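You operate a simulated robot arm through the tools that you are given. There is no shell and no other tool. Be economical: measure what you need, move in short steps, check, and stop when the job is done.

You run a simulated robot arm. Do the job below in one go: nothing can be reset, and whatever is moved stays where it is left.

Task
Grease the red terminal of the yellow block under its cap.
Fine: red cap off, black brush with grease from the tin, brush back in its pot, cap pushed home again; drop nothing. Set down upright: red cap. A coat counts when it lies all over at full strength: go over it till it gets no stronger.

It is judged by the outcome, as a careful person would: the job done as asked, and still so three seconds after it is handed in. It fails if anything else is knocked over, pushed out of place, dropped, spilled or broken. Lids that push on must go on centred and level and be pressed home; caps that screw on are set level and turned clockwise until they are tight.

Robot
A 7-joint arm with a two-finger parallel gripper, fixed in place. Base frame: the origin is at the foot of the arm, x ahead of it, y to its left, z up; the work surface is at about z = 0.8. Lengths are in m, angles in rad, forces in N, time in s.
With the tool pointing down near the work surface it reaches from about 0.3 to 0.7 m from the base axis. Its first joint turns from -1.152 to 1.152 rad. Payload 1.57 kg.
Tool frame: the origin (TCP) lies between the finger pads and is the grasp point; the fingertips stand 0.03 m ahead of it; z points along the fingers, y is the line along which they close. The gripper opens to 0.11 m. The fingers are 0.024 m wide and 0.012 m thick; the gripper's body (0.048 by 0.112 m) begins 0.078 m behind the TCP.
Orientation is told as [roll, pitch, yaw] about the base's x, y, z axes, in that order, counted from this pose: with the fingers straight down and closing along the base's y, the tool's x points along the base's -x, its y along +y and its z along -z.

Tools
- The arm moves only by the tool apply_moves. Its argument "moves" is a list of rows, each a list of 3 entries, a list of its own where there are three numbers: the finger opening in m, from 0 to 0.11, then the shift along the tool's x, y, z in m, then the turn, a rotation vector about the tool's x, y, z in rad. In form: [[claw, [dx, dy, dz], [rx, ry, rz]], ...]. A call has 1 to 12 rows; each row is the pose to reach, as a shift and turn from the pose commanded when the call began, along the tool's axes at that moment. Rows are played at 5 a second. More than 0.05 m and 0.15 rad between two rows, or a gripper value outside its range, and nothing of the call is played. Where a pose cannot be reached the arm comes as near as it can. A force on the tool above 40 N (or 10 N above the force at the start of the call, whichever is more), or a blocked arm, ends the call early, and 0.2 s more pass. Each finger travels about 0.108 m/s and halts on what it meets, pressing with about 22 N; the grip force reading is that of the motor and also rises with nothing between the fingers. The clock runs only during rows and for 0.2 s after the last one: add rows that repeat a pose to give the fingers time. It gives the time, the measured TCP pose, the force on the tool (base axes), the opening and the grip force at its end, in the units of the frame above (readings bear some noise), with the torque about the TCP (base axes, N m) and any sound that the robot's microphone picked up.
- Cameras (640 x 400 px; columns grow to the right, rows downward): "scene" is fixed at [0.1638, -0.4014, 1.3815]; the picture's right is [0.73, -0.68, 0.00], its down [-0.52, -0.56, -0.65] and it looks along [0.44, 0.47, -0.76] (base axes); focal length 214 px, centre (320, 200). "wrist" rides on the gripper at [0.07, 0.016, -0.141] in the tool frame; the picture's right is [-0.23, 0.97, 0.00], its down [-0.86, -0.20, -0.48] and it looks along [-0.47, -0.11, 0.88] (tool axes); focal length 222 px, centre (320, 200). There is no depth. A picture from a camera that has moved, and an enlarged one, comes with that camera's place and axes in the base frame and with its lens.
- get_image(camera): a new picture of that camera. It takes no simulated time.
- enlarge(camera, box): a new picture of the part [left, top, right, bottom] of that camera's present view, enlarged. It takes no simulated time.
- job_done(): hands the job in; it is judged then, once.

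Work in short steps. Places have to be worked out from the pictures, the camera data and where the tool is seen: move nearer, look again, correct. Check each grasp and each placing, and mend what went wrong. You have 120 turns and 84 pictures in all, those below and enlarged ones among them. Open the gripper and draw the arm clear of the work before you hand the job in, unless the task says otherwise; then end with one line.

The tools are called after "Call:" as a command line: name --argument value ..., lists and objects as JSON in quotes. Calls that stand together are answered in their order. apply_moves: Moves the arm, as the interface text tells. Its arguments: {"type":"object","properties":{"moves":{"type":"array"}},"required":["moves"]} The other tools are called the same way: get_image (camera) takes a picture; enlarge (camera, box) takes an enlarged picture of a part of a camera's view; job_done () hands the job in.

At the start:

```text
time_s: 0.0
eef_pos: [0.4007, 0.1468, 1.2462]
ee_rot: [0.001, 0.001, 0.0]
ft_force: [-0.3, -0.5, 0.3]
wrist_torque: [0.02, 0.01, -0.01]
width: 0.1101
finger_force: 0.1
```

scene: 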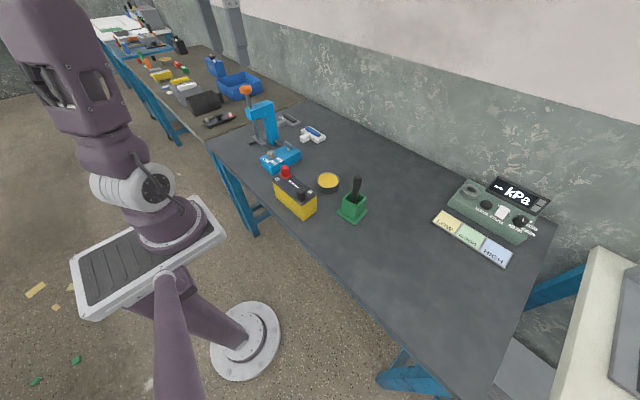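
wrist: 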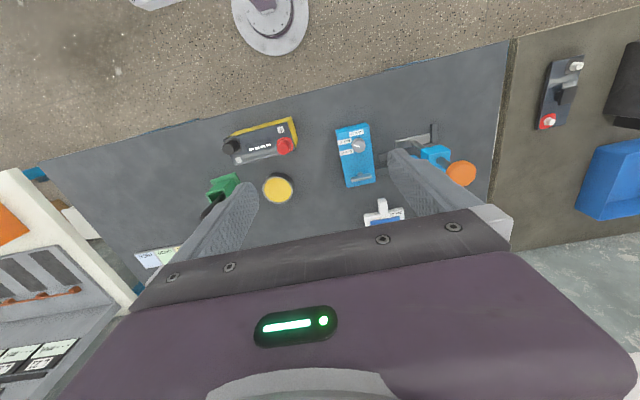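

I'll start with enlarged views of the work area from both cameras to locate the block, tin and pot.

Call:
enlarge --camera "scene" --box '[250, 140, 390, 228]'

Call:
enlarge --camera "wrist" --box '[180, 90, 420, 240]'

```text
4.55 times, centred on (320, 184) of scene
camera zoom: at [0.1638, -0.4014, 1.3815], right [0.73, -0.68, 0.0], down [-0.52, -0.56, -0.65], along [0.44, 0.47, -0.76], focal length 975 px, centre (320, 273)
```

zoom: 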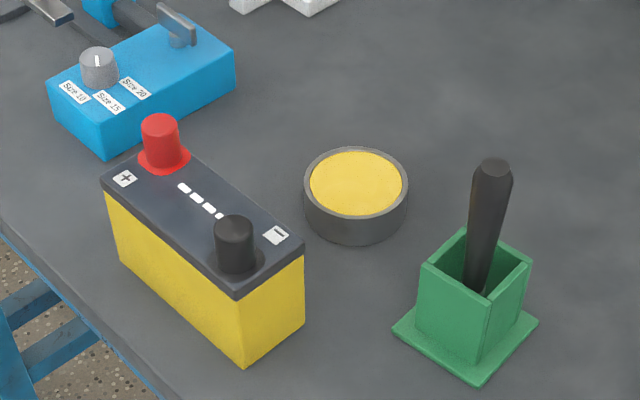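

```text
2.67 times, centred on (300, 165) of wrist
camera zoom: at [0.3293, 0.1636, 1.3875], right [0.23, 0.97, 0.0], down [0.86, -0.2, 0.48], along [0.47, -0.11, -0.88], focal length 592 px, centre (373, 293)
```

zoom: 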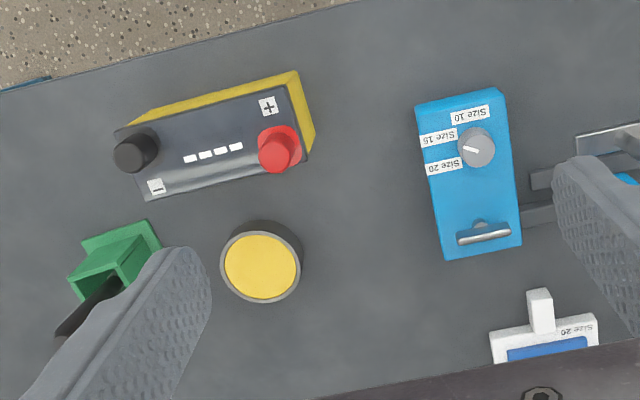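

From the two views: red cap about (0.439, 0.059), top z≈0.926; tin about (0.567, -0.011), top z≈0.83; pot about (0.545, -0.15). I'll move above the cap, staying high, and look again.

Call:
apply_moves --moves '[[0.11, [-0.006, -0.015, 0.04], [0, 0, 0]], [0.11, [-0.013, -0.029, 0.08], [0, 0, 0]], [0.11, [-0.02, -0.044, 0.12], [0, 0, 0]], [0.11, [-0.026, -0.059, 0.16], [0, 0, 0]], [0.11, [-0.038, -0.088, 0.19], [0, 0, 0]], [0.11, [-0.038, -0.088, 0.19], [0, 0, 0]]]'

Call:
get_image --camera "wrist"

Call:
enlarge --camera "scene" --box '[250, 140, 390, 228]'

```text
time_s: 1.4
eef_pos: [0.4389, 0.0597, 1.0544]
ee_rot: [0.0, 0.0, -0.001]
ft_force: [-0.4, -0.2, -0.5]
wrist_torque: [0.0, -0.01, 0.01]
width: 0.1099
finger_force: 0.1
```

```text
79 pictures are left
camera wrist: at [0.3679, 0.0752, 1.1965], right [0.23, 0.97, 0.0], down [0.86, -0.2, 0.48], along [0.47, -0.11, -0.88], focal length 222 px, centre (320, 200)
```

wrist: 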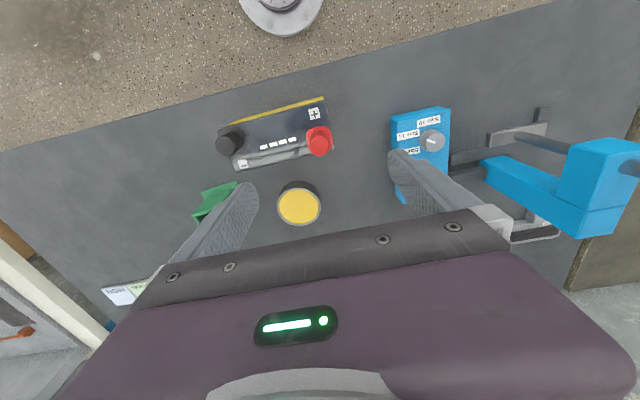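

```text
4.55 times, centred on (320, 184) of scene
camera zoom: at [0.1638, -0.4014, 1.3815], right [0.73, -0.68, 0.0], down [-0.52, -0.56, -0.65], along [0.44, 0.47, -0.76], focal length 975 px, centre (320, 273)
```

zoom: 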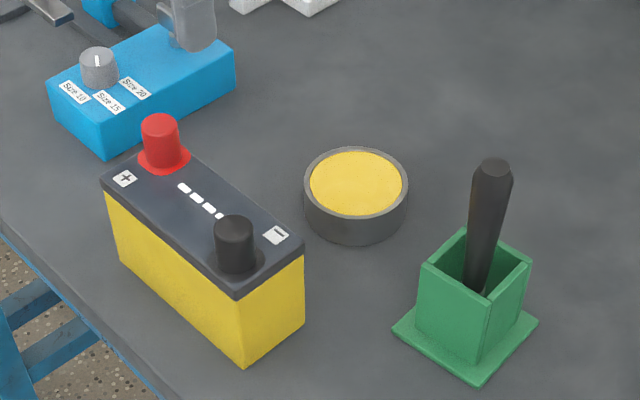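

The cap projects where I computed. A close enlargement of the cap will give me its centre before descending.

Call:
enlarge --camera "wrist" --box '[280, 110, 360, 160]'

Call:
enlarge --camera "scene" --box '[265, 155, 305, 180]'

```text
8.00 times, centred on (320, 135) of wrist
camera zoom: at [0.3679, 0.0752, 1.1965], right [0.23, 0.97, 0.0], down [0.86, -0.2, 0.48], along [0.47, -0.11, -0.88], focal length 1777 px, centre (320, 720)
```

zoom: 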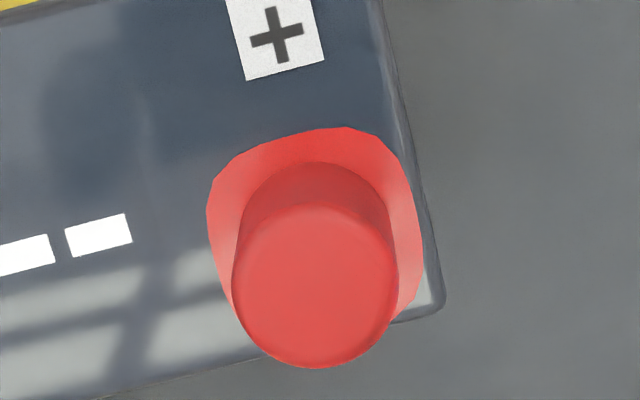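

```text
16.00 times, centred on (285, 168) of scene
camera zoom: at [0.1638, -0.4014, 1.3815], right [0.73, -0.68, 0.0], down [-0.52, -0.56, -0.65], along [0.44, 0.47, -0.76], focal length 3432 px, centre (880, 720)
```

zoom: 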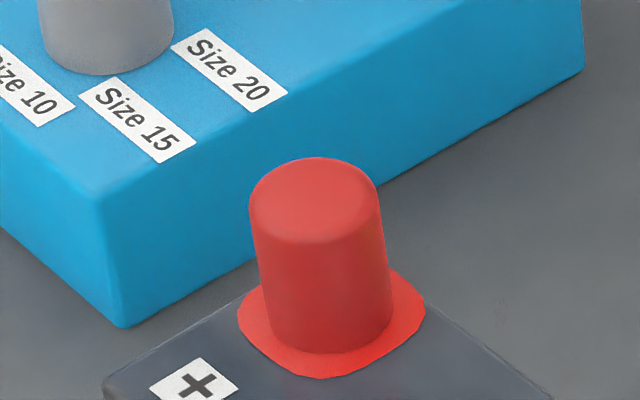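

Cap centre is (0.438, 0.058), top 0.926, flange about 0.892. I'll descend with a 0.06 opening so the fingertips sit just above the flange.

Call:
apply_moves --moves '[[0.08, [0.001, -0.0015, 0.03], [0, 0, 0]], [0.06, [0.001, -0.0015, 0.06], [0, 0, 0]], [0.06, [0.001, -0.0015, 0.09], [0, 0, 0]], [0.06, [0.001, -0.0015, 0.11], [0, 0, 0]], [0.06, [0.001, -0.0015, 0.125], [0, 0, 0]], [0.06, [0.001, -0.0015, 0.125], [0, 0, 0]]]'

Call:
enlarge --camera "scene" --box '[255, 140, 335, 190]'

Call:
get_image --camera "wrist"

```text
time_s: 2.8
eef_pos: [0.438, 0.057, 0.9318]
ee_rot: [0.0, 0.001, 0.001]
ft_force: [-0.4, 0.5, -0.2]
wrist_torque: [0.01, -0.01, -0.03]
width: 0.06
finger_force: 0.1
```

```text
8.00 times, centred on (295, 165) of scene
camera zoom: at [0.1638, -0.4014, 1.3815], right [0.73, -0.68, 0.0], down [-0.52, -0.56, -0.65], along [0.44, 0.47, -0.76], focal length 1716 px, centre (520, 480)
```

zoom: 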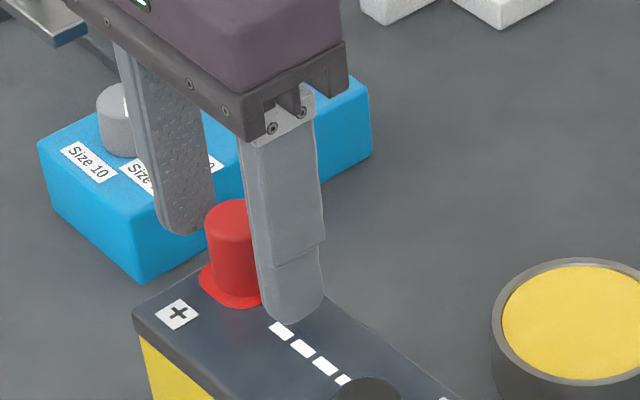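

```text
74 pictures are left
camera wrist: at [0.3666, 0.0736, 1.0723], right [0.23, 0.97, 0.0], down [0.86, -0.2, 0.48], along [0.47, -0.11, -0.88], focal length 222 px, centre (320, 200)
```

wrist: 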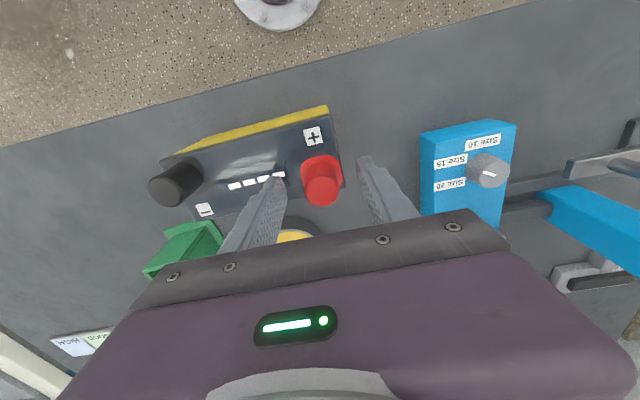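

The fingers straddle the cap with the tips just above the flange. I'll close on it.

Call:
apply_moves --moves '[[0.04, [0, 0, 0.003], [0, 0, 0]], [0.02, [0, 0, 0.003], [0, 0, 0]], [0.015, [0, 0, 0.003], [0, 0, 0]], [0.015, [0, 0, 0.003], [0, 0, 0]]]'

```text
time_s: 3.8
eef_pos: [0.4372, 0.0576, 0.9284]
ee_rot: [0.001, 0.001, 0.0]
ft_force: [0.1, 2.3, 5.5]
wrist_torque: [0.14, 0.01, 0.03]
width: 0.0273
finger_force: 22.0
```

Gripped at 0.0273 width. Pulling straight up slowly.

Call:
apply_moves --moves '[[0.01, [0, 0, -0.003], [0, 0, 0]], [0.01, [0, 0, -0.008], [0, 0, 0]], [0.01, [0, 0, -0.014], [0, 0, 0]], [0.01, [0, 0, -0.022], [0, 0, 0]], [0.01, [0, 0, -0.03], [0, 0, 0]], [0.01, [0, 0, -0.04], [0, 0, 0]], [0.01, [0, 0, -0.04], [0, 0, 0]]]'

Call:
enlarge --camera "scene" --box '[255, 140, 335, 190]'

```text
time_s: 5.4
eef_pos: [0.437, 0.0579, 0.9681]
ee_rot: [0.0, 0.0, -0.001]
ft_force: [0.2, 0.1, -0.6]
wrist_torque: [0.01, -0.02, -0.01]
width: 0.0274
finger_force: 22.6
```

```text
8.00 times, centred on (295, 165) of scene
camera zoom: at [0.1638, -0.4014, 1.3815], right [0.73, -0.68, 0.0], down [-0.52, -0.56, -0.65], along [0.44, 0.47, -0.76], focal length 1716 px, centre (520, 480)
```

zoom: 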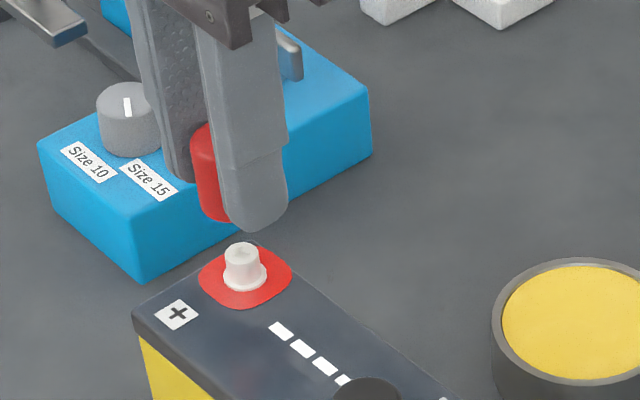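

The cap is off and held; the bare terminal is visible. I'll carry it to free table space near (0.54, 0.095) and lower it gently.

Call:
apply_moves --moves '[[0.01, [-0.03, 0.01, -0.02], [0, 0, 0]], [0.01, [-0.07, 0.025, -0.02], [0, 0, 0]], [0.01, [-0.103, 0.037, -0.01], [0, 0, 0]], [0.01, [-0.103, 0.037, 0.03], [0, 0, 0]], [0.01, [-0.103, 0.037, 0.07], [0, 0, 0]], [0.01, [-0.103, 0.037, 0.1], [0, 0, 0]], [0.01, [-0.103, 0.037, 0.115], [0, 0, 0]], [0.01, [-0.103, 0.037, 0.115], [0, 0, 0]]]'

Call:
enlarge --camera "scene" --box '[280, 130, 360, 180]'

Call:
get_image --camera "wrist"

```text
time_s: 7.2
eef_pos: [0.5403, 0.094, 0.852]
ee_rot: [0.0, -0.002, 0.0]
ft_force: [-0.6, 0.3, -0.3]
wrist_torque: [0.01, -0.07, 0.04]
width: 0.0274
finger_force: 22.0
```

```text
8.00 times, centred on (320, 155) of scene
camera zoom: at [0.1638, -0.4014, 1.3815], right [0.73, -0.68, 0.0], down [-0.52, -0.56, -0.65], along [0.44, 0.47, -0.76], focal length 1716 px, centre (320, 560)
```

zoom: 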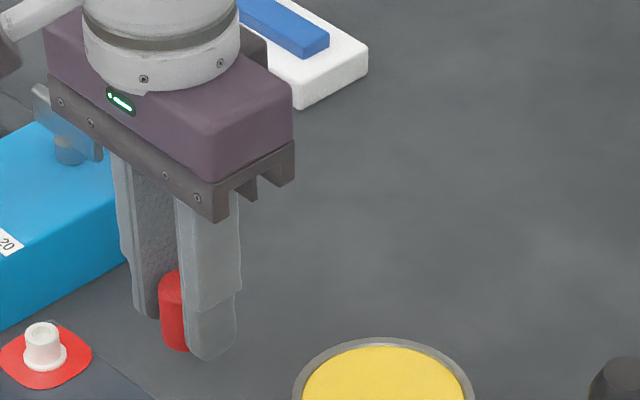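

```text
71 pictures are left
camera wrist: at [0.4693, 0.1104, 0.9942], right [0.23, 0.97, 0.0], down [0.86, -0.2, 0.48], along [0.47, -0.11, -0.88], focal length 222 px, centre (320, 200)
```

wrist: 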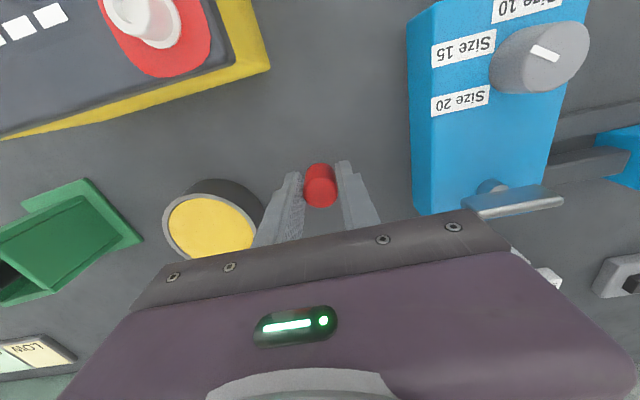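

All is clear around. I'll lower in small steps until I feel the table.

Call:
apply_moves --moves '[[0.01, [0, 0, 0.003], [0, 0, 0]], [0.01, [0, 0, 0.006], [0, 0, 0]], [0.01, [0, 0, 0.008], [0, 0, 0]], [0.01, [0, 0, 0.01], [0, 0, 0]]]'

```text
time_s: 8.2
eef_pos: [0.5398, 0.0953, 0.8425]
ee_rot: [0.001, 0.0, 0.001]
ft_force: [0.6, -0.5, -0.3]
wrist_torque: [-0.01, -0.02, -0.03]
width: 0.027
finger_force: 22.0
```

No contact yet; I continue down in 1–2 mm steps.

Call:
apply_moves --moves '[[0.01, [0, 0, 0.0015], [0, 0, 0]], [0.01, [0, 0, 0.003], [0, 0, 0]], [0.01, [0, 0, 0.0045], [0, 0, 0]]]'

Call:
enlarge --camera "scene" --box '[290, 155, 330, 180]'

```text
time_s: 9.0
eef_pos: [0.5396, 0.0947, 0.8393]
ee_rot: [-0.002, -0.001, -0.001]
ft_force: [-0.5, 0.2, -0.4]
wrist_torque: [0.0, 0.0, 0.02]
width: 0.0271
finger_force: 21.8
```

```text
16.00 times, centred on (310, 168) of scene
camera zoom: at [0.1638, -0.4014, 1.3815], right [0.73, -0.68, 0.0], down [-0.52, -0.56, -0.65], along [0.44, 0.47, -0.76], focal length 3432 px, centre (480, 720)
```

zoom: 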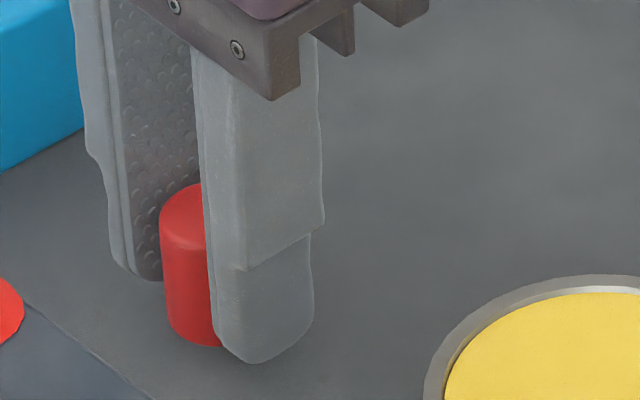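

Call:
apply_moves --moves '[[0.01, [0, 0, 0.001], [0, 0, 0]], [0.01, [0, 0, 0.002], [0, 0, 0]], [0.01, [0, 0, 0.003], [0, 0, 0]]]'

```text
time_s: 9.8
eef_pos: [0.5407, 0.0948, 0.8355]
ee_rot: [0.0, 0.0, 0.0]
ft_force: [-0.3, -0.3, -0.5]
wrist_torque: [0.01, -0.01, 0.01]
width: 0.0274
finger_force: 22.1
```

Still free; another 3 mm in small steps.

Call:
apply_moves --moves '[[0.01, [0, 0, 0.001], [0, 0, 0]], [0.01, [0, 0, 0.002], [0, 0, 0]], [0.01, [0, 0, 0.003], [0, 0, 0]]]'

```text
time_s: 10.6
eef_pos: [0.5394, 0.0949, 0.8331]
ee_rot: [0.001, 0.0, 0.0]
ft_force: [-1.6, 2.2, 8.6]
wrist_torque: [0.18, 0.05, -0.02]
width: 0.0274
finger_force: 21.8
```

Contact at TCP z≈0.833 with 8.6 N. I'll open and rise.

Call:
apply_moves --moves '[[0.028, [0, 0, -0.0005], [0, 0, 0]], [0.035, [0, 0, -0.0005], [0, 0, 0]], [0.05, [0, 0, -0.0005], [0, 0, 0]], [0.06, [0, 0, -0.0005], [0, 0, 0]], [0.06, [0, 0, -0.03], [0, 0, 0]], [0.06, [0, 0, -0.07], [0, 0, 0]], [0.06, [0, 0, -0.11], [0, 0, 0]], [0.06, [0, 0, -0.15], [0, 0, 0]], [0.06, [0, 0, -0.19], [0, 0, 0]], [0.06, [0, 0, -0.21], [0, 0, 0]], [0.06, [0, 0, -0.21], [0, 0, 0]]]'

Call:
get_image --camera "wrist"

Call:
enlarge --camera "scene" --box '[270, 145, 390, 220]'

```text
time_s: 13.0
eef_pos: [0.5412, 0.0934, 1.0428]
ee_rot: [0.001, 0.001, -0.001]
ft_force: [1.1, -0.4, 1.0]
wrist_torque: [-0.02, 0.0, 0.01]
width: 0.06
finger_force: 0.1
```

```text
69 pictures are left
camera wrist: at [0.4702, 0.1096, 1.1844], right [0.23, 0.97, 0.0], down [0.86, -0.2, 0.48], along [0.47, -0.11, -0.88], focal length 222 px, centre (320, 200)
```

wrist: 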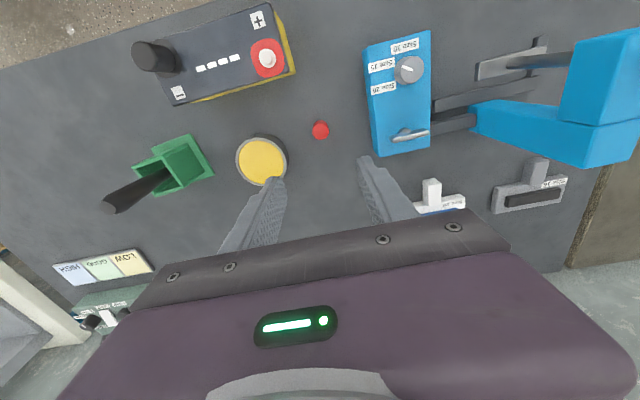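

```text
5.33 times, centred on (330, 182) of scene
camera zoom: at [0.1638, -0.4014, 1.3815], right [0.73, -0.68, 0.0], down [-0.52, -0.56, -0.65], along [0.44, 0.47, -0.76], focal length 1144 px, centre (267, 293)
```

zoom: 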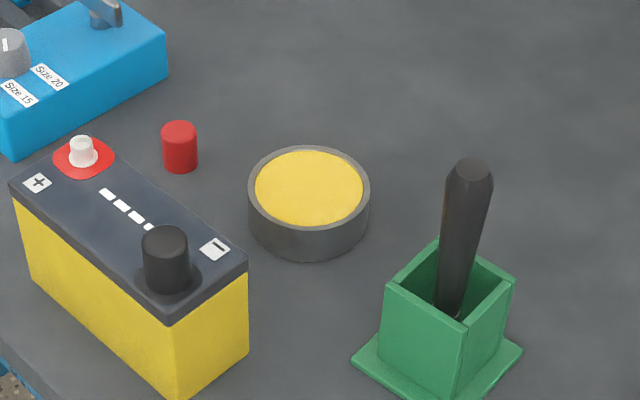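

The cap stands upright at (0.54, 0.094). Now I measure the brush from both cameras.

Call:
enlarge --camera "wrist" --box '[80, 120, 240, 220]'

Call:
enlarge --camera "scene" --box '[325, 165, 389, 230]'

```text
4.00 times, centred on (160, 170) of wrist
camera zoom: at [0.4702, 0.1096, 1.1844], right [0.23, 0.97, 0.0], down [0.86, -0.2, 0.48], along [0.47, -0.11, -0.88], focal length 888 px, centre (960, 320)
```

zoom: 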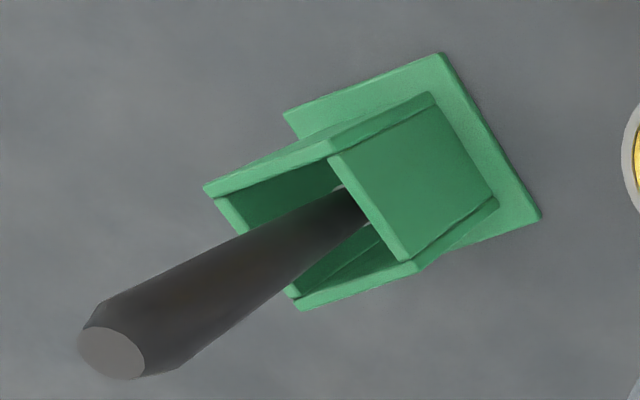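

```text
6.15 times, centred on (357, 198) of scene
camera zoom: at [0.1638, -0.4014, 1.3815], right [0.73, -0.68, 0.0], down [-0.52, -0.56, -0.65], along [0.44, 0.47, -0.76], focal length 1320 px, centre (92, 215)
```

zoom: 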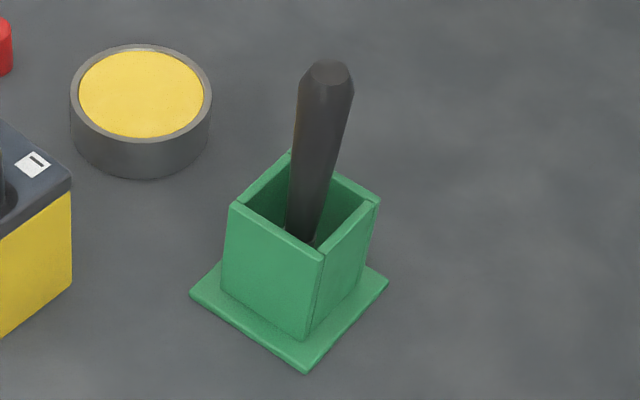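

Handle top ≈(0.542, -0.155, 0.966), directly above the pot rim centre (0.5415, -0.156, 0.875), so the brush stands upright. I'll move above it and check.

Call:
apply_moves --moves '[[0.06, [0, -0.045, 0], [0, 0, 0]], [0.06, [0, -0.09, 0], [0, 0, 0]], [0.06, [0, -0.135, 0], [0, 0, 0]], [0.06, [0, -0.18, 0], [0, 0, 0]], [0.06, [0, -0.225, 0], [0, 0, 0]], [0.06, [-0.001, -0.2485, 0], [0, 0, 0]], [0.06, [-0.001, -0.2485, 0], [0, 0, 0]]]'

Call:
get_image --camera "wrist"

Call:
enlarge --camera "scene" --box '[300, 130, 412, 230]'

```text
time_s: 14.6
eef_pos: [0.5422, -0.1546, 1.0428]
ee_rot: [0.0, 0.001, -0.001]
ft_force: [0.2, 0.9, 0.6]
wrist_torque: [-0.03, -0.02, 0.0]
width: 0.0603
finger_force: 0.1
```

```text
65 pictures are left
camera wrist: at [0.4711, -0.1386, 1.1847], right [0.23, 0.97, 0.0], down [0.86, -0.2, 0.48], along [0.47, -0.11, -0.88], focal length 222 px, centre (320, 200)
```

wrist: 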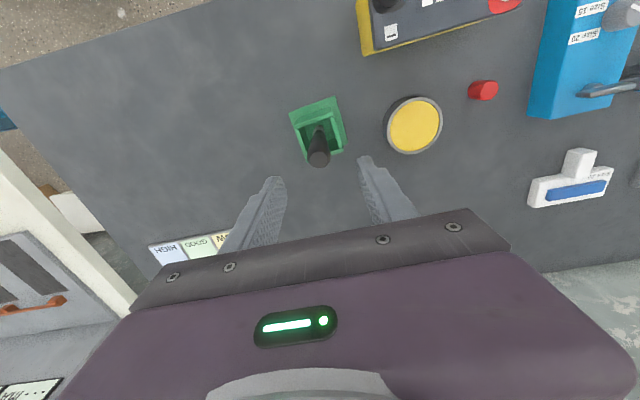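

```text
4.00 times, centred on (356, 180) of scene
camera zoom: at [0.1638, -0.4014, 1.3815], right [0.73, -0.68, 0.0], down [-0.52, -0.56, -0.65], along [0.44, 0.47, -0.76], focal length 858 px, centre (176, 280)
```

zoom: 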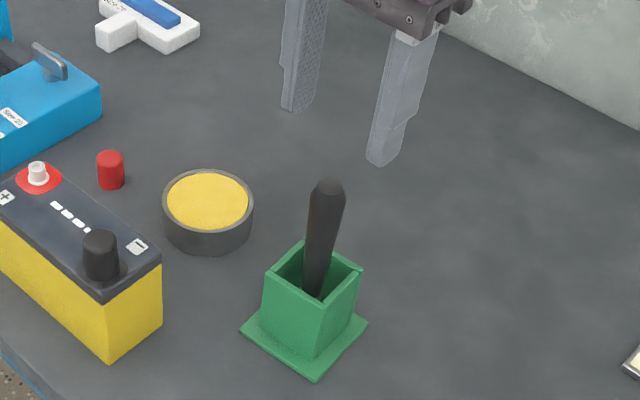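

Call:
enlarge --camera "wrist" --box '[272, 90, 368, 170]'

```text
5.00 times, centred on (320, 130) of wrist
camera zoom: at [0.4711, -0.1386, 1.1847], right [0.23, 0.97, 0.0], down [0.86, -0.2, 0.48], along [0.47, -0.11, -0.88], focal length 1111 px, centre (320, 550)
```

zoom: 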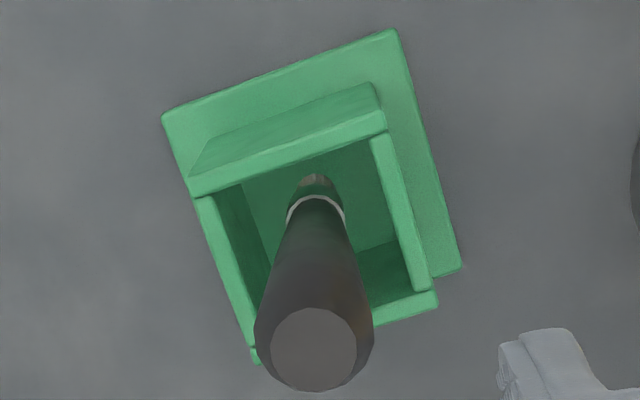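

The handle axis is at (0.542, -0.1565), vertical. I'll descend so the pads take the handle at z≈0.935, tips clear above the rim, and close.

Call:
apply_moves --moves '[[0.06, [0, -0.0015, 0.03], [0, 0, 0]], [0.06, [0, -0.0015, 0.06], [0, 0, 0]], [0.06, [0, -0.0015, 0.09], [0, 0, 0]], [0.06, [0, -0.0015, 0.106], [0, 0, 0]], [0.06, [0, -0.0015, 0.106], [0, 0, 0]], [0.04, [0, -0.0015, 0.106], [0, 0, 0]], [0.02, [0, -0.0015, 0.106], [0, 0, 0]], [0.01, [0, -0.0015, 0.106], [0, 0, 0]], [0.01, [0, -0.0015, 0.106], [0, 0, 0]]]'

Call:
enlarge --camera "scene" --box '[300, 130, 412, 230]'

```text
time_s: 16.6
eef_pos: [0.5408, -0.1576, 0.9365]
ee_rot: [-0.001, -0.001, 0.002]
ft_force: [-0.2, -0.3, 0.0]
wrist_torque: [-0.02, -0.03, -0.01]
width: 0.0243
finger_force: 22.1
```

```text
4.00 times, centred on (356, 180) of scene
camera zoom: at [0.1638, -0.4014, 1.3815], right [0.73, -0.68, 0.0], down [-0.52, -0.56, -0.65], along [0.44, 0.47, -0.76], focal length 858 px, centre (176, 280)
```

zoom: 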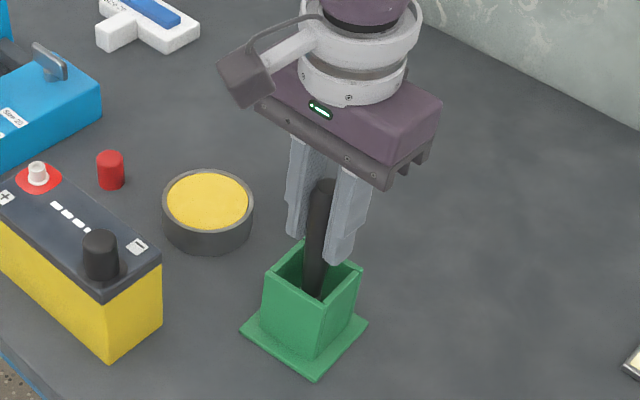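

The brush is gripped (0.0243), no side load. Pot return pose: about (0.541, -0.157, 0.9365). Lifting straight up.

Call:
apply_moves --moves '[[0.005, [0, 0, -0.01], [0, 0, 0]], [0.005, [0, 0, -0.03], [0, 0, 0]], [0.005, [0, 0, -0.06], [0, 0, 0]], [0.005, [0, 0, -0.09], [0, 0, 0]], [0.005, [0, 0, -0.12], [0, 0, 0]], [0.005, [0, 0, -0.14], [0, 0, 0]], [0.005, [0, 0, -0.14], [0, 0, 0]]]'

Call:
enlarge --camera "scene" --box '[300, 110, 428, 220]'

Call:
get_image --camera "wrist"

```text
time_s: 18.2
eef_pos: [0.5384, -0.1539, 1.0773]
ee_rot: [0.001, 0.0, 0.001]
ft_force: [0.4, -0.8, -0.7]
wrist_torque: [-0.01, 0.01, 0.02]
width: 0.024
finger_force: 22.2
```

```text
3.64 times, centred on (364, 165) of scene
camera zoom: at [0.1638, -0.4014, 1.3815], right [0.73, -0.68, 0.0], down [-0.52, -0.56, -0.65], along [0.44, 0.47, -0.76], focal length 780 px, centre (160, 327)
```

zoom: 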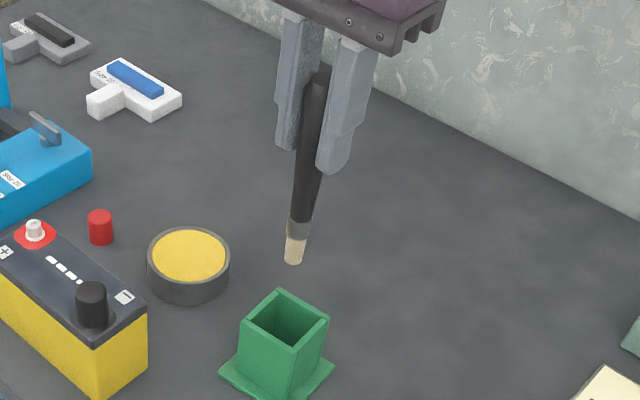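

```text
60 pictures are left
camera wrist: at [0.4681, -0.1371, 1.2184], right [0.23, 0.97, 0.0], down [0.85, -0.2, 0.48], along [0.47, -0.11, -0.88], focal length 222 px, centre (320, 200)
```

wrist: 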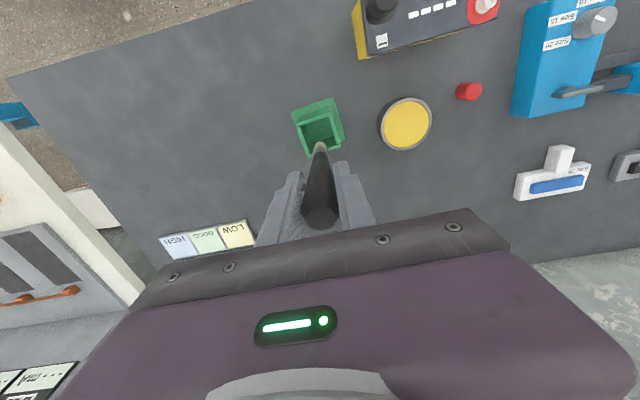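

The brush is out; tip is about 0.134 m below the TCP, vertical. I'll move it over the tin centre, tip at about z 0.88.

Call:
apply_moves --moves '[[0.005, [-0.007, 0.036, 0.0], [0, 0, 0]], [0.005, [-0.014, 0.072, 0.01], [0, 0, 0]], [0.005, [-0.021, 0.108, 0.03], [0, 0, 0]], [0.005, [-0.027, 0.144, 0.055], [0, 0, 0]], [0.005, [-0.027, 0.144, 0.06], [0, 0, 0]], [0.005, [-0.027, 0.144, 0.06], [0, 0, 0]]]'

Call:
enlarge --camera "scene" --box '[290, 120, 386, 200]'

Call:
enlarge --camera "wrist" --box '[240, 90, 400, 230]'

```text
time_s: 19.6
eef_pos: [0.5691, -0.0102, 1.0177]
ee_rot: [0.001, -0.001, 0.001]
ft_force: [0.2, 0.3, 0.1]
wrist_torque: [0.02, 0.0, -0.02]
width: 0.0239
finger_force: 21.9
```

```text
5.00 times, centred on (338, 160) of scene
camera zoom: at [0.1638, -0.4014, 1.3815], right [0.73, -0.68, 0.0], down [-0.52, -0.56, -0.65], along [0.44, 0.47, -0.76], focal length 1072 px, centre (230, 400)
```

zoom: 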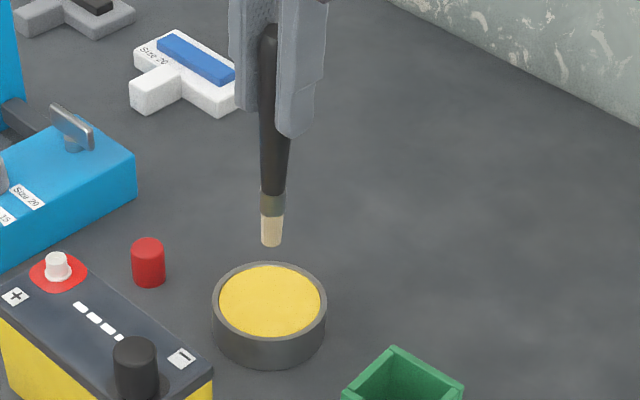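

```text
2.86 times, centred on (320, 160) of wrist
camera zoom: at [0.4979, 0.0068, 1.1584], right [0.23, 0.97, 0.0], down [0.86, -0.2, 0.48], along [0.47, -0.11, -0.88], focal length 635 px, centre (320, 314)
```

zoom: 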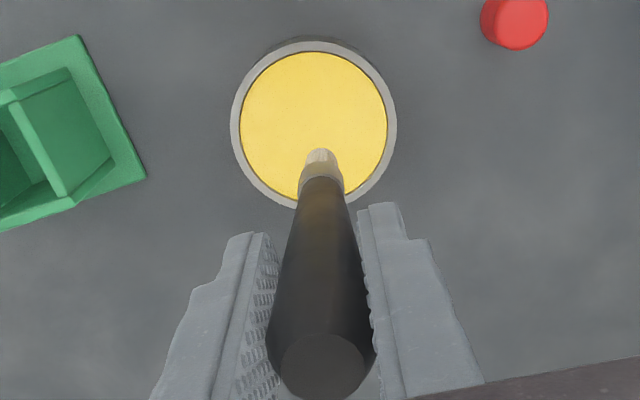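

The tip is over the grease within a few mm of centre. Lowering the tip into the grease.

Call:
apply_moves --moves '[[0.005, [0.003, 0, 0.03], [0, 0, 0]], [0.005, [0.003, 0, 0.05], [0, 0, 0]], [0.005, [0.003, 0, 0.06], [0, 0, 0]], [0.005, [0.003, 0, 0.064], [0, 0, 0]], [0.005, [0.003, 0, 0.064], [0, 0, 0]]]'

Call:
enlarge --camera "scene" --box '[300, 140, 364, 200]'

```text
time_s: 20.8
eef_pos: [0.5657, -0.0117, 0.9517]
ee_rot: [-0.001, -0.002, 0.001]
ft_force: [1.7, 0.5, 13.7]
wrist_torque: [-0.01, -0.25, -0.03]
width: 0.0241
finger_force: 21.9
```

```text
6.67 times, centred on (332, 170) of scene
camera zoom: at [0.1636, -0.4014, 1.3815], right [0.73, -0.68, 0.0], down [-0.52, -0.56, -0.65], along [0.44, 0.47, -0.76], focal length 1430 px, centre (240, 400)
```

zoom: 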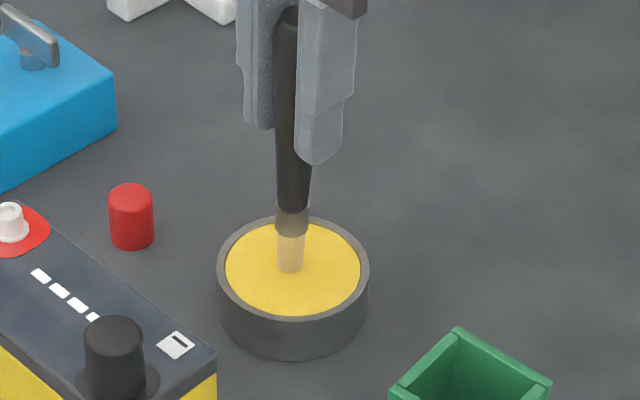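

13.7 N: the bristles are pressing on the grease. I'll ease off slightly, swirl lightly, then lift and look at the tip.

Call:
apply_moves --moves '[[0.005, [0, 0, -0.002], [0, 0, 0]], [0.005, [0.006, 0, -0.002], [0, 0, 0]], [0.005, [0.006, 0.006, -0.002], [0, 0, 0]], [0.005, [-0.004, 0.006, -0.002], [0, 0, 0]], [0.005, [-0.004, -0.006, -0.002], [0, 0, 0]], [0.005, [0, 0, -0.002], [0, 0, 0]], [0.005, [0, 0, -0.03], [0, 0, 0]], [0.005, [0, 0, -0.06], [0, 0, 0]], [0.005, [0, 0, -0.06], [0, 0, 0]]]'

Call:
enlarge --camera "scene" --box '[300, 140, 364, 200]'

```text
time_s: 22.8
eef_pos: [0.5653, -0.0109, 1.0136]
ee_rot: [0.0, 0.0, 0.001]
ft_force: [0.2, -0.1, -1.1]
wrist_torque: [0.0, -0.02, -0.01]
width: 0.0244
finger_force: 21.7
```

```text
6.67 times, centred on (332, 170) of scene
camera zoom: at [0.1638, -0.4014, 1.3815], right [0.73, -0.68, 0.0], down [-0.52, -0.56, -0.65], along [0.44, 0.47, -0.76], focal length 1430 px, centre (240, 400)
```

zoom: 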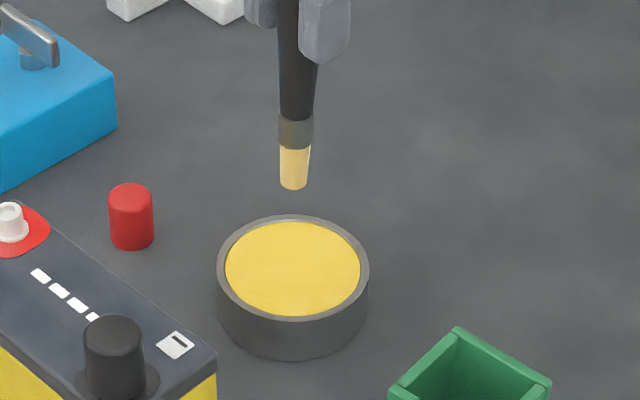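

The bristles are now yellow with grease, but the brush slid ~12 mm up in the grip (tip ≈ TCP − 0.121), so I'll press more gently. Next I move above the terminal at (0.438, 0.058), tip ~0.95.

Call:
apply_moves --moves '[[0.005, [0, 0, -0.04], [0, 0, 0]], [0.005, [0.02, 0.011, -0.066], [0, 0, 0]], [0.005, [0.055, 0.03, -0.066], [0, 0, 0]], [0.005, [0.095, 0.05, -0.066], [0, 0, 0]], [0.005, [0.1275, 0.069, -0.06], [0, 0, 0]], [0.005, [0.1275, 0.069, -0.06], [0, 0, 0]], [0.005, [0.1275, 0.069, -0.06], [0, 0, 0]]]'

Call:
enlarge --camera "scene" --box '[255, 130, 319, 190]'

Call:
enlarge --camera "wrist" --box '[270, 90, 370, 170]'

```text
time_s: 24.4
eef_pos: [0.4373, 0.0578, 1.0733]
ee_rot: [0.001, 0.0, 0.001]
ft_force: [-0.1, 0.6, -0.3]
wrist_torque: [-0.03, 0.04, 0.0]
width: 0.024
finger_force: 22.0
```

```text
6.67 times, centred on (287, 160) of scene
camera zoom: at [0.1638, -0.4014, 1.3815], right [0.73, -0.68, 0.0], down [-0.52, -0.56, -0.65], along [0.44, 0.47, -0.76], focal length 1430 px, centre (540, 467)
```

zoom: 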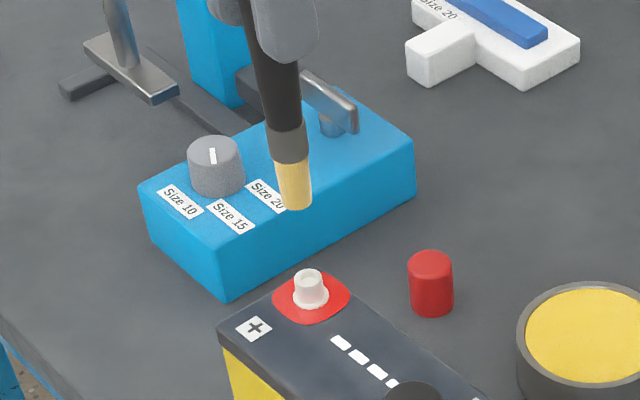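

```text
5.00 times, centred on (320, 130) of wrist
camera zoom: at [0.3665, 0.0734, 1.2151], right [0.23, 0.97, 0.0], down [0.86, -0.2, 0.48], along [0.47, -0.11, -0.88], focal length 1111 px, centre (320, 550)
```

zoom: 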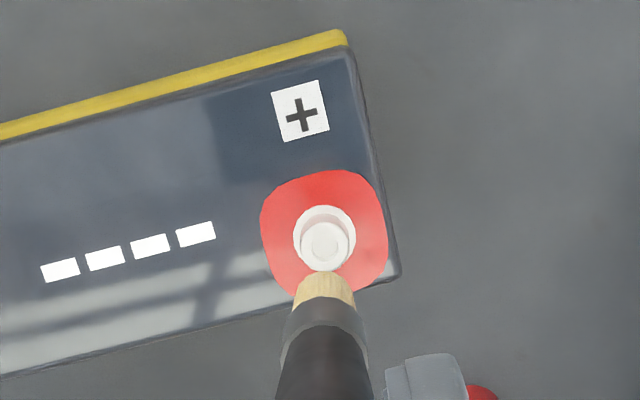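

The tip is right above the post (post top ≈ (0.437, 0.058, 0.910)). I'll lower to a light touch on its top with TCP ≈1.030.

Call:
apply_moves --moves '[[0.005, [0, 0, 0.025], [0, 0, 0]], [0.005, [0, 0, 0.036], [0, 0, 0]], [0.005, [0, 0, 0.04], [0, 0, 0]], [0.005, [0, 0, 0.042], [0, 0, 0]], [0.005, [0, 0, 0.043], [0, 0, 0]]]'

Call:
enlarge --camera "scene" --box '[265, 150, 313, 190]'

```text
time_s: 25.6
eef_pos: [0.4378, 0.0564, 1.03]
ee_rot: [0.001, 0.0, 0.001]
ft_force: [0.5, 0.2, -0.2]
wrist_torque: [0.0, 0.0, 0.03]
width: 0.0243
finger_force: 22.2
```

```text
10.00 times, centred on (289, 170) of scene
camera zoom: at [0.1638, -0.4014, 1.3815], right [0.73, -0.68, 0.0], down [-0.52, -0.56, -0.65], along [0.44, 0.47, -0.76], focal length 2145 px, centre (630, 500)
```

zoom: 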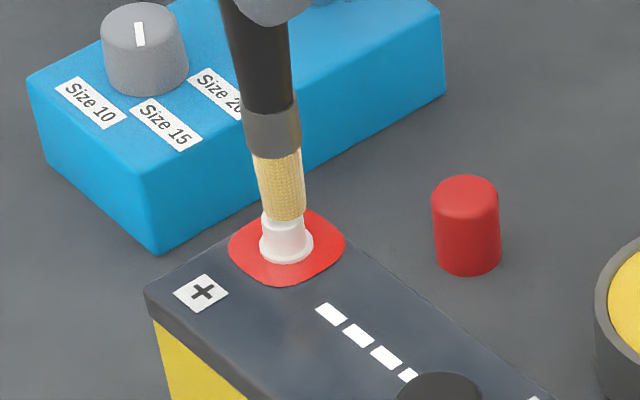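

The tip is right at the post's top. I'll press 1.5 mm more and do small circles over it.

Call:
apply_moves --moves '[[0.005, [0, 0, 0.001], [0, 0, 0]], [0.005, [0, 0, 0.002], [0, 0, 0]], [0.005, [0.004, 0, 0.002], [0, 0, 0]], [0.005, [0, 0.004, 0.002], [0, 0, 0]], [0.005, [-0.004, 0, 0.002], [0, 0, 0]], [0.005, [0, -0.004, 0.002], [0, 0, 0]], [0.005, [0.004, 0, 0.002], [0, 0, 0]], [0.005, [0, 0, 0.002], [0, 0, 0]]]'

Call:
enlarge --camera "scene" --box '[265, 150, 313, 190]'

```text
time_s: 27.4
eef_pos: [0.4375, 0.0588, 1.0277]
ee_rot: [0.0, 0.0, 0.0]
ft_force: [0.0, 0.2, -0.5]
wrist_torque: [0.0, 0.01, -0.02]
width: 0.0244
finger_force: 22.0
```

```text
10.00 times, centred on (289, 170) of scene
camera zoom: at [0.1638, -0.4014, 1.3815], right [0.73, -0.68, 0.0], down [-0.52, -0.56, -0.65], along [0.44, 0.47, -0.76], focal length 2145 px, centre (630, 500)
```

zoom: 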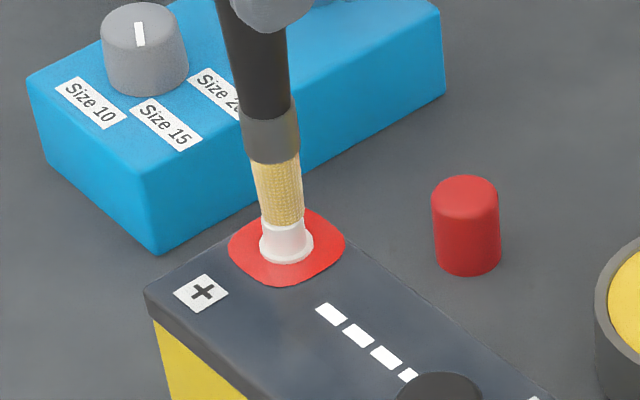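

No load yet; going lower in 1 mm steps.

Call:
apply_moves --moves '[[0.005, [0, 0, 0.001], [0, 0, 0]], [0.005, [0, 0, 0.002], [0, 0, 0]], [0.005, [0, 0, 0.003], [0, 0, 0]]]'

Call:
enlarge --camera "scene" --box '[265, 150, 313, 190]'

```text
time_s: 28.2
eef_pos: [0.4371, 0.0577, 1.0248]
ee_rot: [-0.002, -0.002, -0.001]
ft_force: [1.3, 0.0, 14.8]
wrist_torque: [0.0, -0.13, 0.03]
width: 0.0245
finger_force: 22.1
```

```text
10.00 times, centred on (289, 170) of scene
camera zoom: at [0.1636, -0.4014, 1.3815], right [0.73, -0.68, 0.0], down [-0.52, -0.56, -0.65], along [0.44, 0.47, -0.76], focal length 2145 px, centre (630, 500)
```

zoom: 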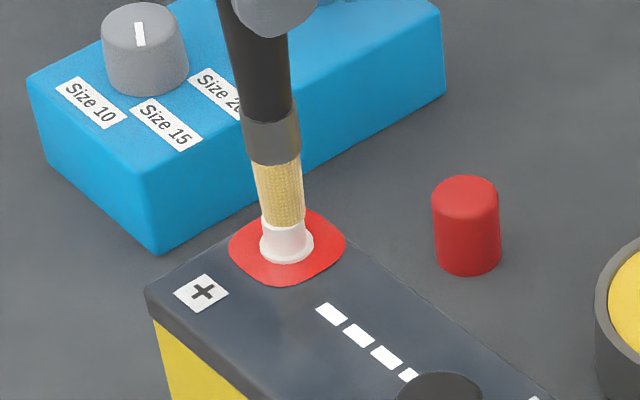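

Contact with 14.8 N. I'll back off 1 mm, make light circles, then lift and inspect.

Call:
apply_moves --moves '[[0.005, [0, 0, -0.001], [0, 0, 0]], [0.005, [0.004, 0, -0.001], [0, 0, 0]], [0.005, [0, 0.004, -0.001], [0, 0, 0]], [0.005, [-0.004, 0, -0.001], [0, 0, 0]], [0.005, [0, -0.004, -0.001], [0, 0, 0]], [0.005, [0, 0, -0.001], [0, 0, 0]], [0.005, [0, 0, -0.02], [0, 0, 0]], [0.005, [0, 0, -0.03], [0, 0, 0]], [0.005, [0, 0, -0.03], [0, 0, 0]]]'

Call:
enlarge --camera "scene" --box '[265, 150, 313, 190]'

Call:
enlarge --camera "wrist" --box '[290, 90, 350, 150]'

```text
time_s: 30.2
eef_pos: [0.4372, 0.0569, 1.0548]
ee_rot: [0.0, -0.001, -0.001]
ft_force: [-0.5, -0.6, -0.8]
wrist_torque: [-0.01, 0.04, 0.02]
width: 0.0243
finger_force: 21.2
```

```text
10.00 times, centred on (289, 170) of scene
camera zoom: at [0.1638, -0.4014, 1.3815], right [0.73, -0.68, 0.0], down [-0.52, -0.56, -0.65], along [0.44, 0.47, -0.76], focal length 2145 px, centre (630, 500)
```

zoom: 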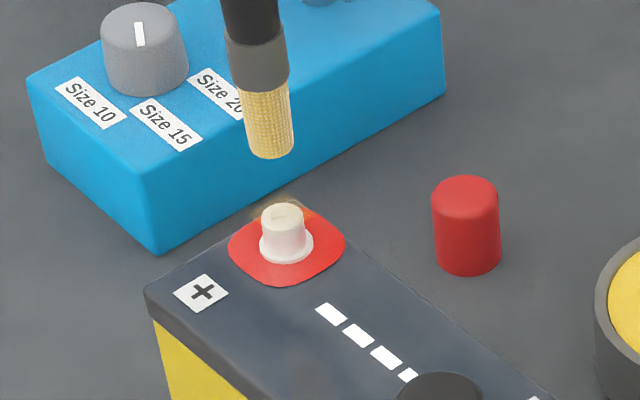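

```text
6.67 times, centred on (320, 120) of wrist
camera zoom: at [0.3666, 0.0737, 1.1963], right [0.23, 0.97, 0.0], down [0.86, -0.2, 0.48], along [0.47, -0.11, -0.88], focal length 1481 px, centre (320, 733)
```

zoom: 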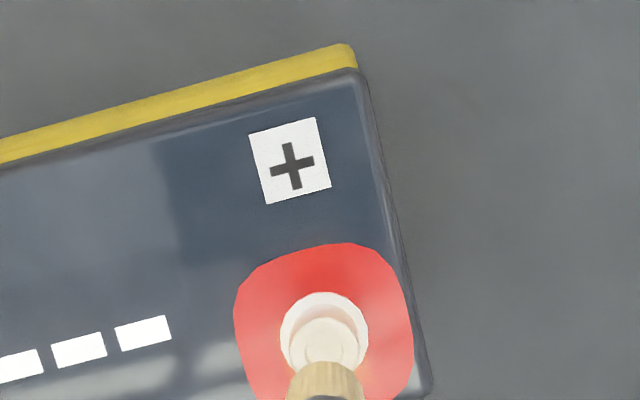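

Call:
enlarge --camera "scene" --box '[279, 164, 299, 180]'

```text
16.00 times, centred on (289, 172) of scene
camera zoom: at [0.1638, -0.4014, 1.3815], right [0.73, -0.68, 0.0], down [-0.52, -0.56, -0.65], along [0.44, 0.47, -0.76], focal length 3432 px, centre (816, 648)
```

zoom: 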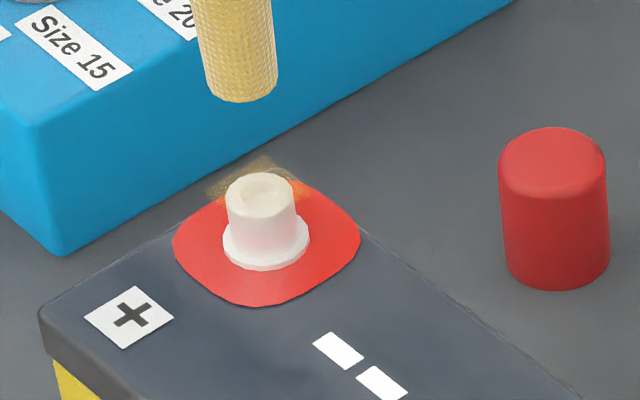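

The coat builds on the post a little with each pass. Now the sides: I lower beside the post (tip ~3 mm above the block) and go round it at about 13 mm radius.

Call:
apply_moves --moves '[[0.005, [0.014, 0, 0], [0, 0, 0]], [0.005, [0.014, 0, 0.02], [0, 0, 0]], [0.005, [0.014, 0, 0.034], [0, 0, 0]], [0.005, [0.013, 0, 0.034], [0, 0, 0]], [0.005, [0.0092, 0.0092, 0.034], [0, 0, 0]], [0.005, [0, 0.013, 0.034], [0, 0, 0]], [0.005, [-0.0092, 0.0092, 0.034], [0, 0, 0]], [0.005, [-0.013, 0, 0.034], [0, 0, 0]], [0.005, [-0.0092, -0.0092, 0.034], [0, 0, 0]], [0.005, [0, -0.013, 0.034], [0, 0, 0]], [0.005, [0.0092, -0.0092, 0.034], [0, 0, 0]], [0.005, [0.013, 0, 0.034], [0, 0, 0]]]'

Call:
enlarge --camera "scene" --box '[273, 155, 305, 180]'

```text
time_s: 32.8
eef_pos: [0.426, 0.0571, 1.0211]
ee_rot: [-0.002, 0.0, 0.002]
ft_force: [0.4, -0.4, -0.7]
wrist_torque: [0.03, 0.01, 0.02]
width: 0.0245
finger_force: 22.4
```

```text
16.00 times, centred on (289, 168) of scene
camera zoom: at [0.1638, -0.4014, 1.3815], right [0.73, -0.68, 0.0], down [-0.52, -0.56, -0.65], along [0.44, 0.47, -0.76], focal length 3432 px, centre (816, 720)
```

zoom: 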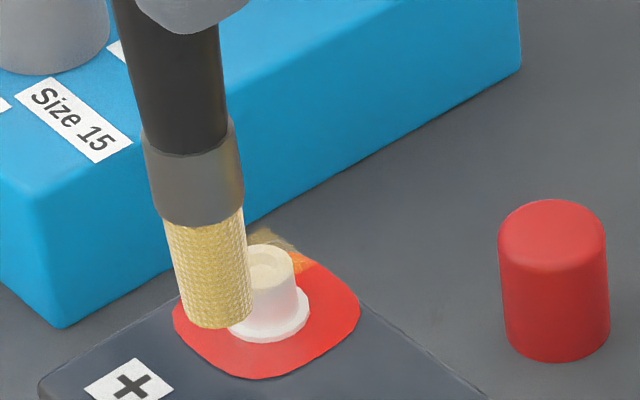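

The brush reaches the post's side without load. Another closer round, then I'll lift away to inspect.

Call:
apply_moves --moves '[[0.005, [-0.0015, 0, 0], [0, 0, 0]], [0.005, [-0.005, 0.0081, 0], [0, 0, 0]], [0.005, [-0.013, 0.0115, 0], [0, 0, 0]], [0.005, [-0.0211, 0.0081, 0], [0, 0, 0]], [0.005, [-0.0245, 0, 0], [0, 0, 0]], [0.005, [-0.0211, -0.0081, 0], [0, 0, 0]], [0.005, [-0.013, -0.0115, 0], [0, 0, 0]], [0.005, [-0.005, -0.0081, 0], [0, 0, 0]], [0.005, [-0.0015, 0, 0], [0, 0, 0]], [0.005, [0, 0, -0.02], [0, 0, 0]], [0.005, [0, 0, -0.05], [0, 0, 0]], [0.005, [0.01, -0.03, -0.05], [0, 0, 0]]]'

Call:
enlarge --camera "scene" --box '[277, 160, 301, 180]'

Call:
enlarge --camera "wrist" --box '[320, 90, 400, 150]'

```text
time_s: 35.4
eef_pos: [0.4138, 0.0278, 1.0712]
ee_rot: [0.001, 0.001, 0.001]
ft_force: [-1.0, 0.0, 0.1]
wrist_torque: [0.04, 0.02, 0.0]
width: 0.0248
finger_force: 21.6
```

```text
16.00 times, centred on (289, 170) of scene
camera zoom: at [0.1638, -0.4014, 1.3815], right [0.73, -0.68, 0.0], down [-0.52, -0.56, -0.65], along [0.44, 0.47, -0.76], focal length 3432 px, centre (816, 680)
```

zoom: 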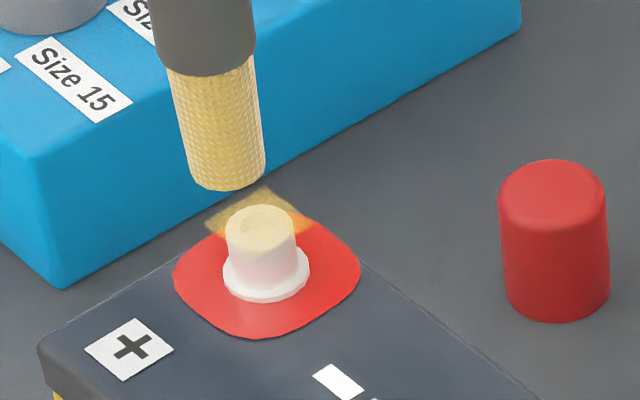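

```text
6.67 times, centred on (360, 120) of wrist
camera zoom: at [0.3429, 0.0449, 1.2129], right [0.23, 0.97, 0.0], down [0.86, -0.2, 0.48], along [0.47, -0.11, -0.88], focal length 1481 px, centre (53, 733)
```

zoom: 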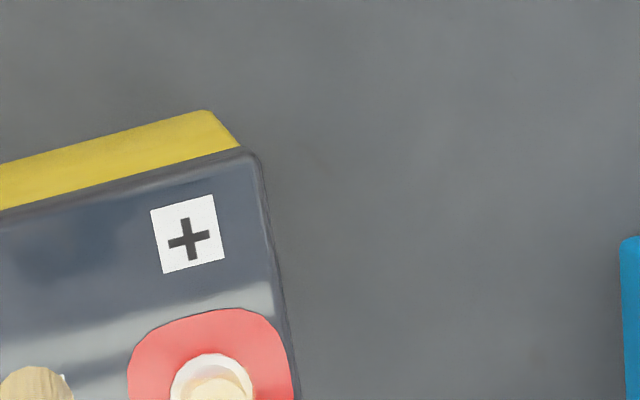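

The translucent yellow square (≈16 mm, at the post-top level) appears to be the coat area: it's forming but faint. I'll sweep the tip over the whole top area at light contact (TCP ≈1.026).

Call:
apply_moves --moves '[[0.005, [-0.0235, 0.03, 0], [0, 0, 0]], [0.005, [-0.0235, 0.03, 0.03], [0, 0, 0]], [0.005, [-0.0235, 0.03, 0.045], [0, 0, 0]], [0.005, [-0.0285, 0.025, 0.045], [0, 0, 0]], [0.005, [-0.0185, 0.025, 0.045], [0, 0, 0]], [0.005, [-0.0185, 0.03, 0.045], [0, 0, 0]], [0.005, [-0.0285, 0.03, 0.045], [0, 0, 0]], [0.005, [-0.0285, 0.035, 0.045], [0, 0, 0]], [0.005, [-0.0185, 0.035, 0.045], [0, 0, 0]], [0.005, [-0.0235, 0.03, 0.045], [0, 0, 0]]]'

Call:
enlarge --camera "scene" --box '[277, 160, 301, 180]'

```text
time_s: 37.6
eef_pos: [0.4395, 0.057, 1.026]
ee_rot: [0.001, -0.002, 0.001]
ft_force: [-0.4, 0.2, 0.5]
wrist_torque: [-0.03, -0.01, 0.01]
width: 0.0246
finger_force: 21.6
```

```text
16.00 times, centred on (289, 170) of scene
camera zoom: at [0.1638, -0.4014, 1.3815], right [0.73, -0.68, 0.0], down [-0.52, -0.56, -0.65], along [0.44, 0.47, -0.76], focal length 3432 px, centre (816, 680)
```

zoom: 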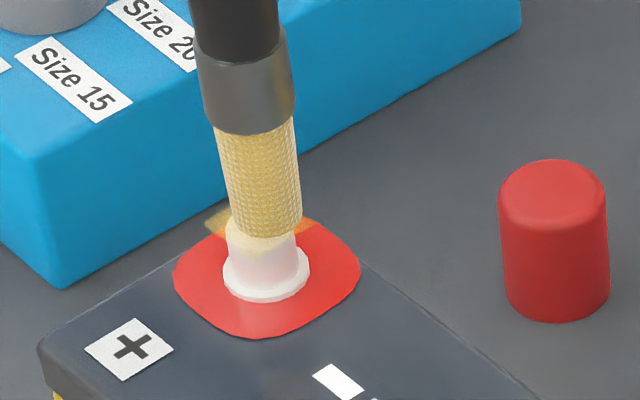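

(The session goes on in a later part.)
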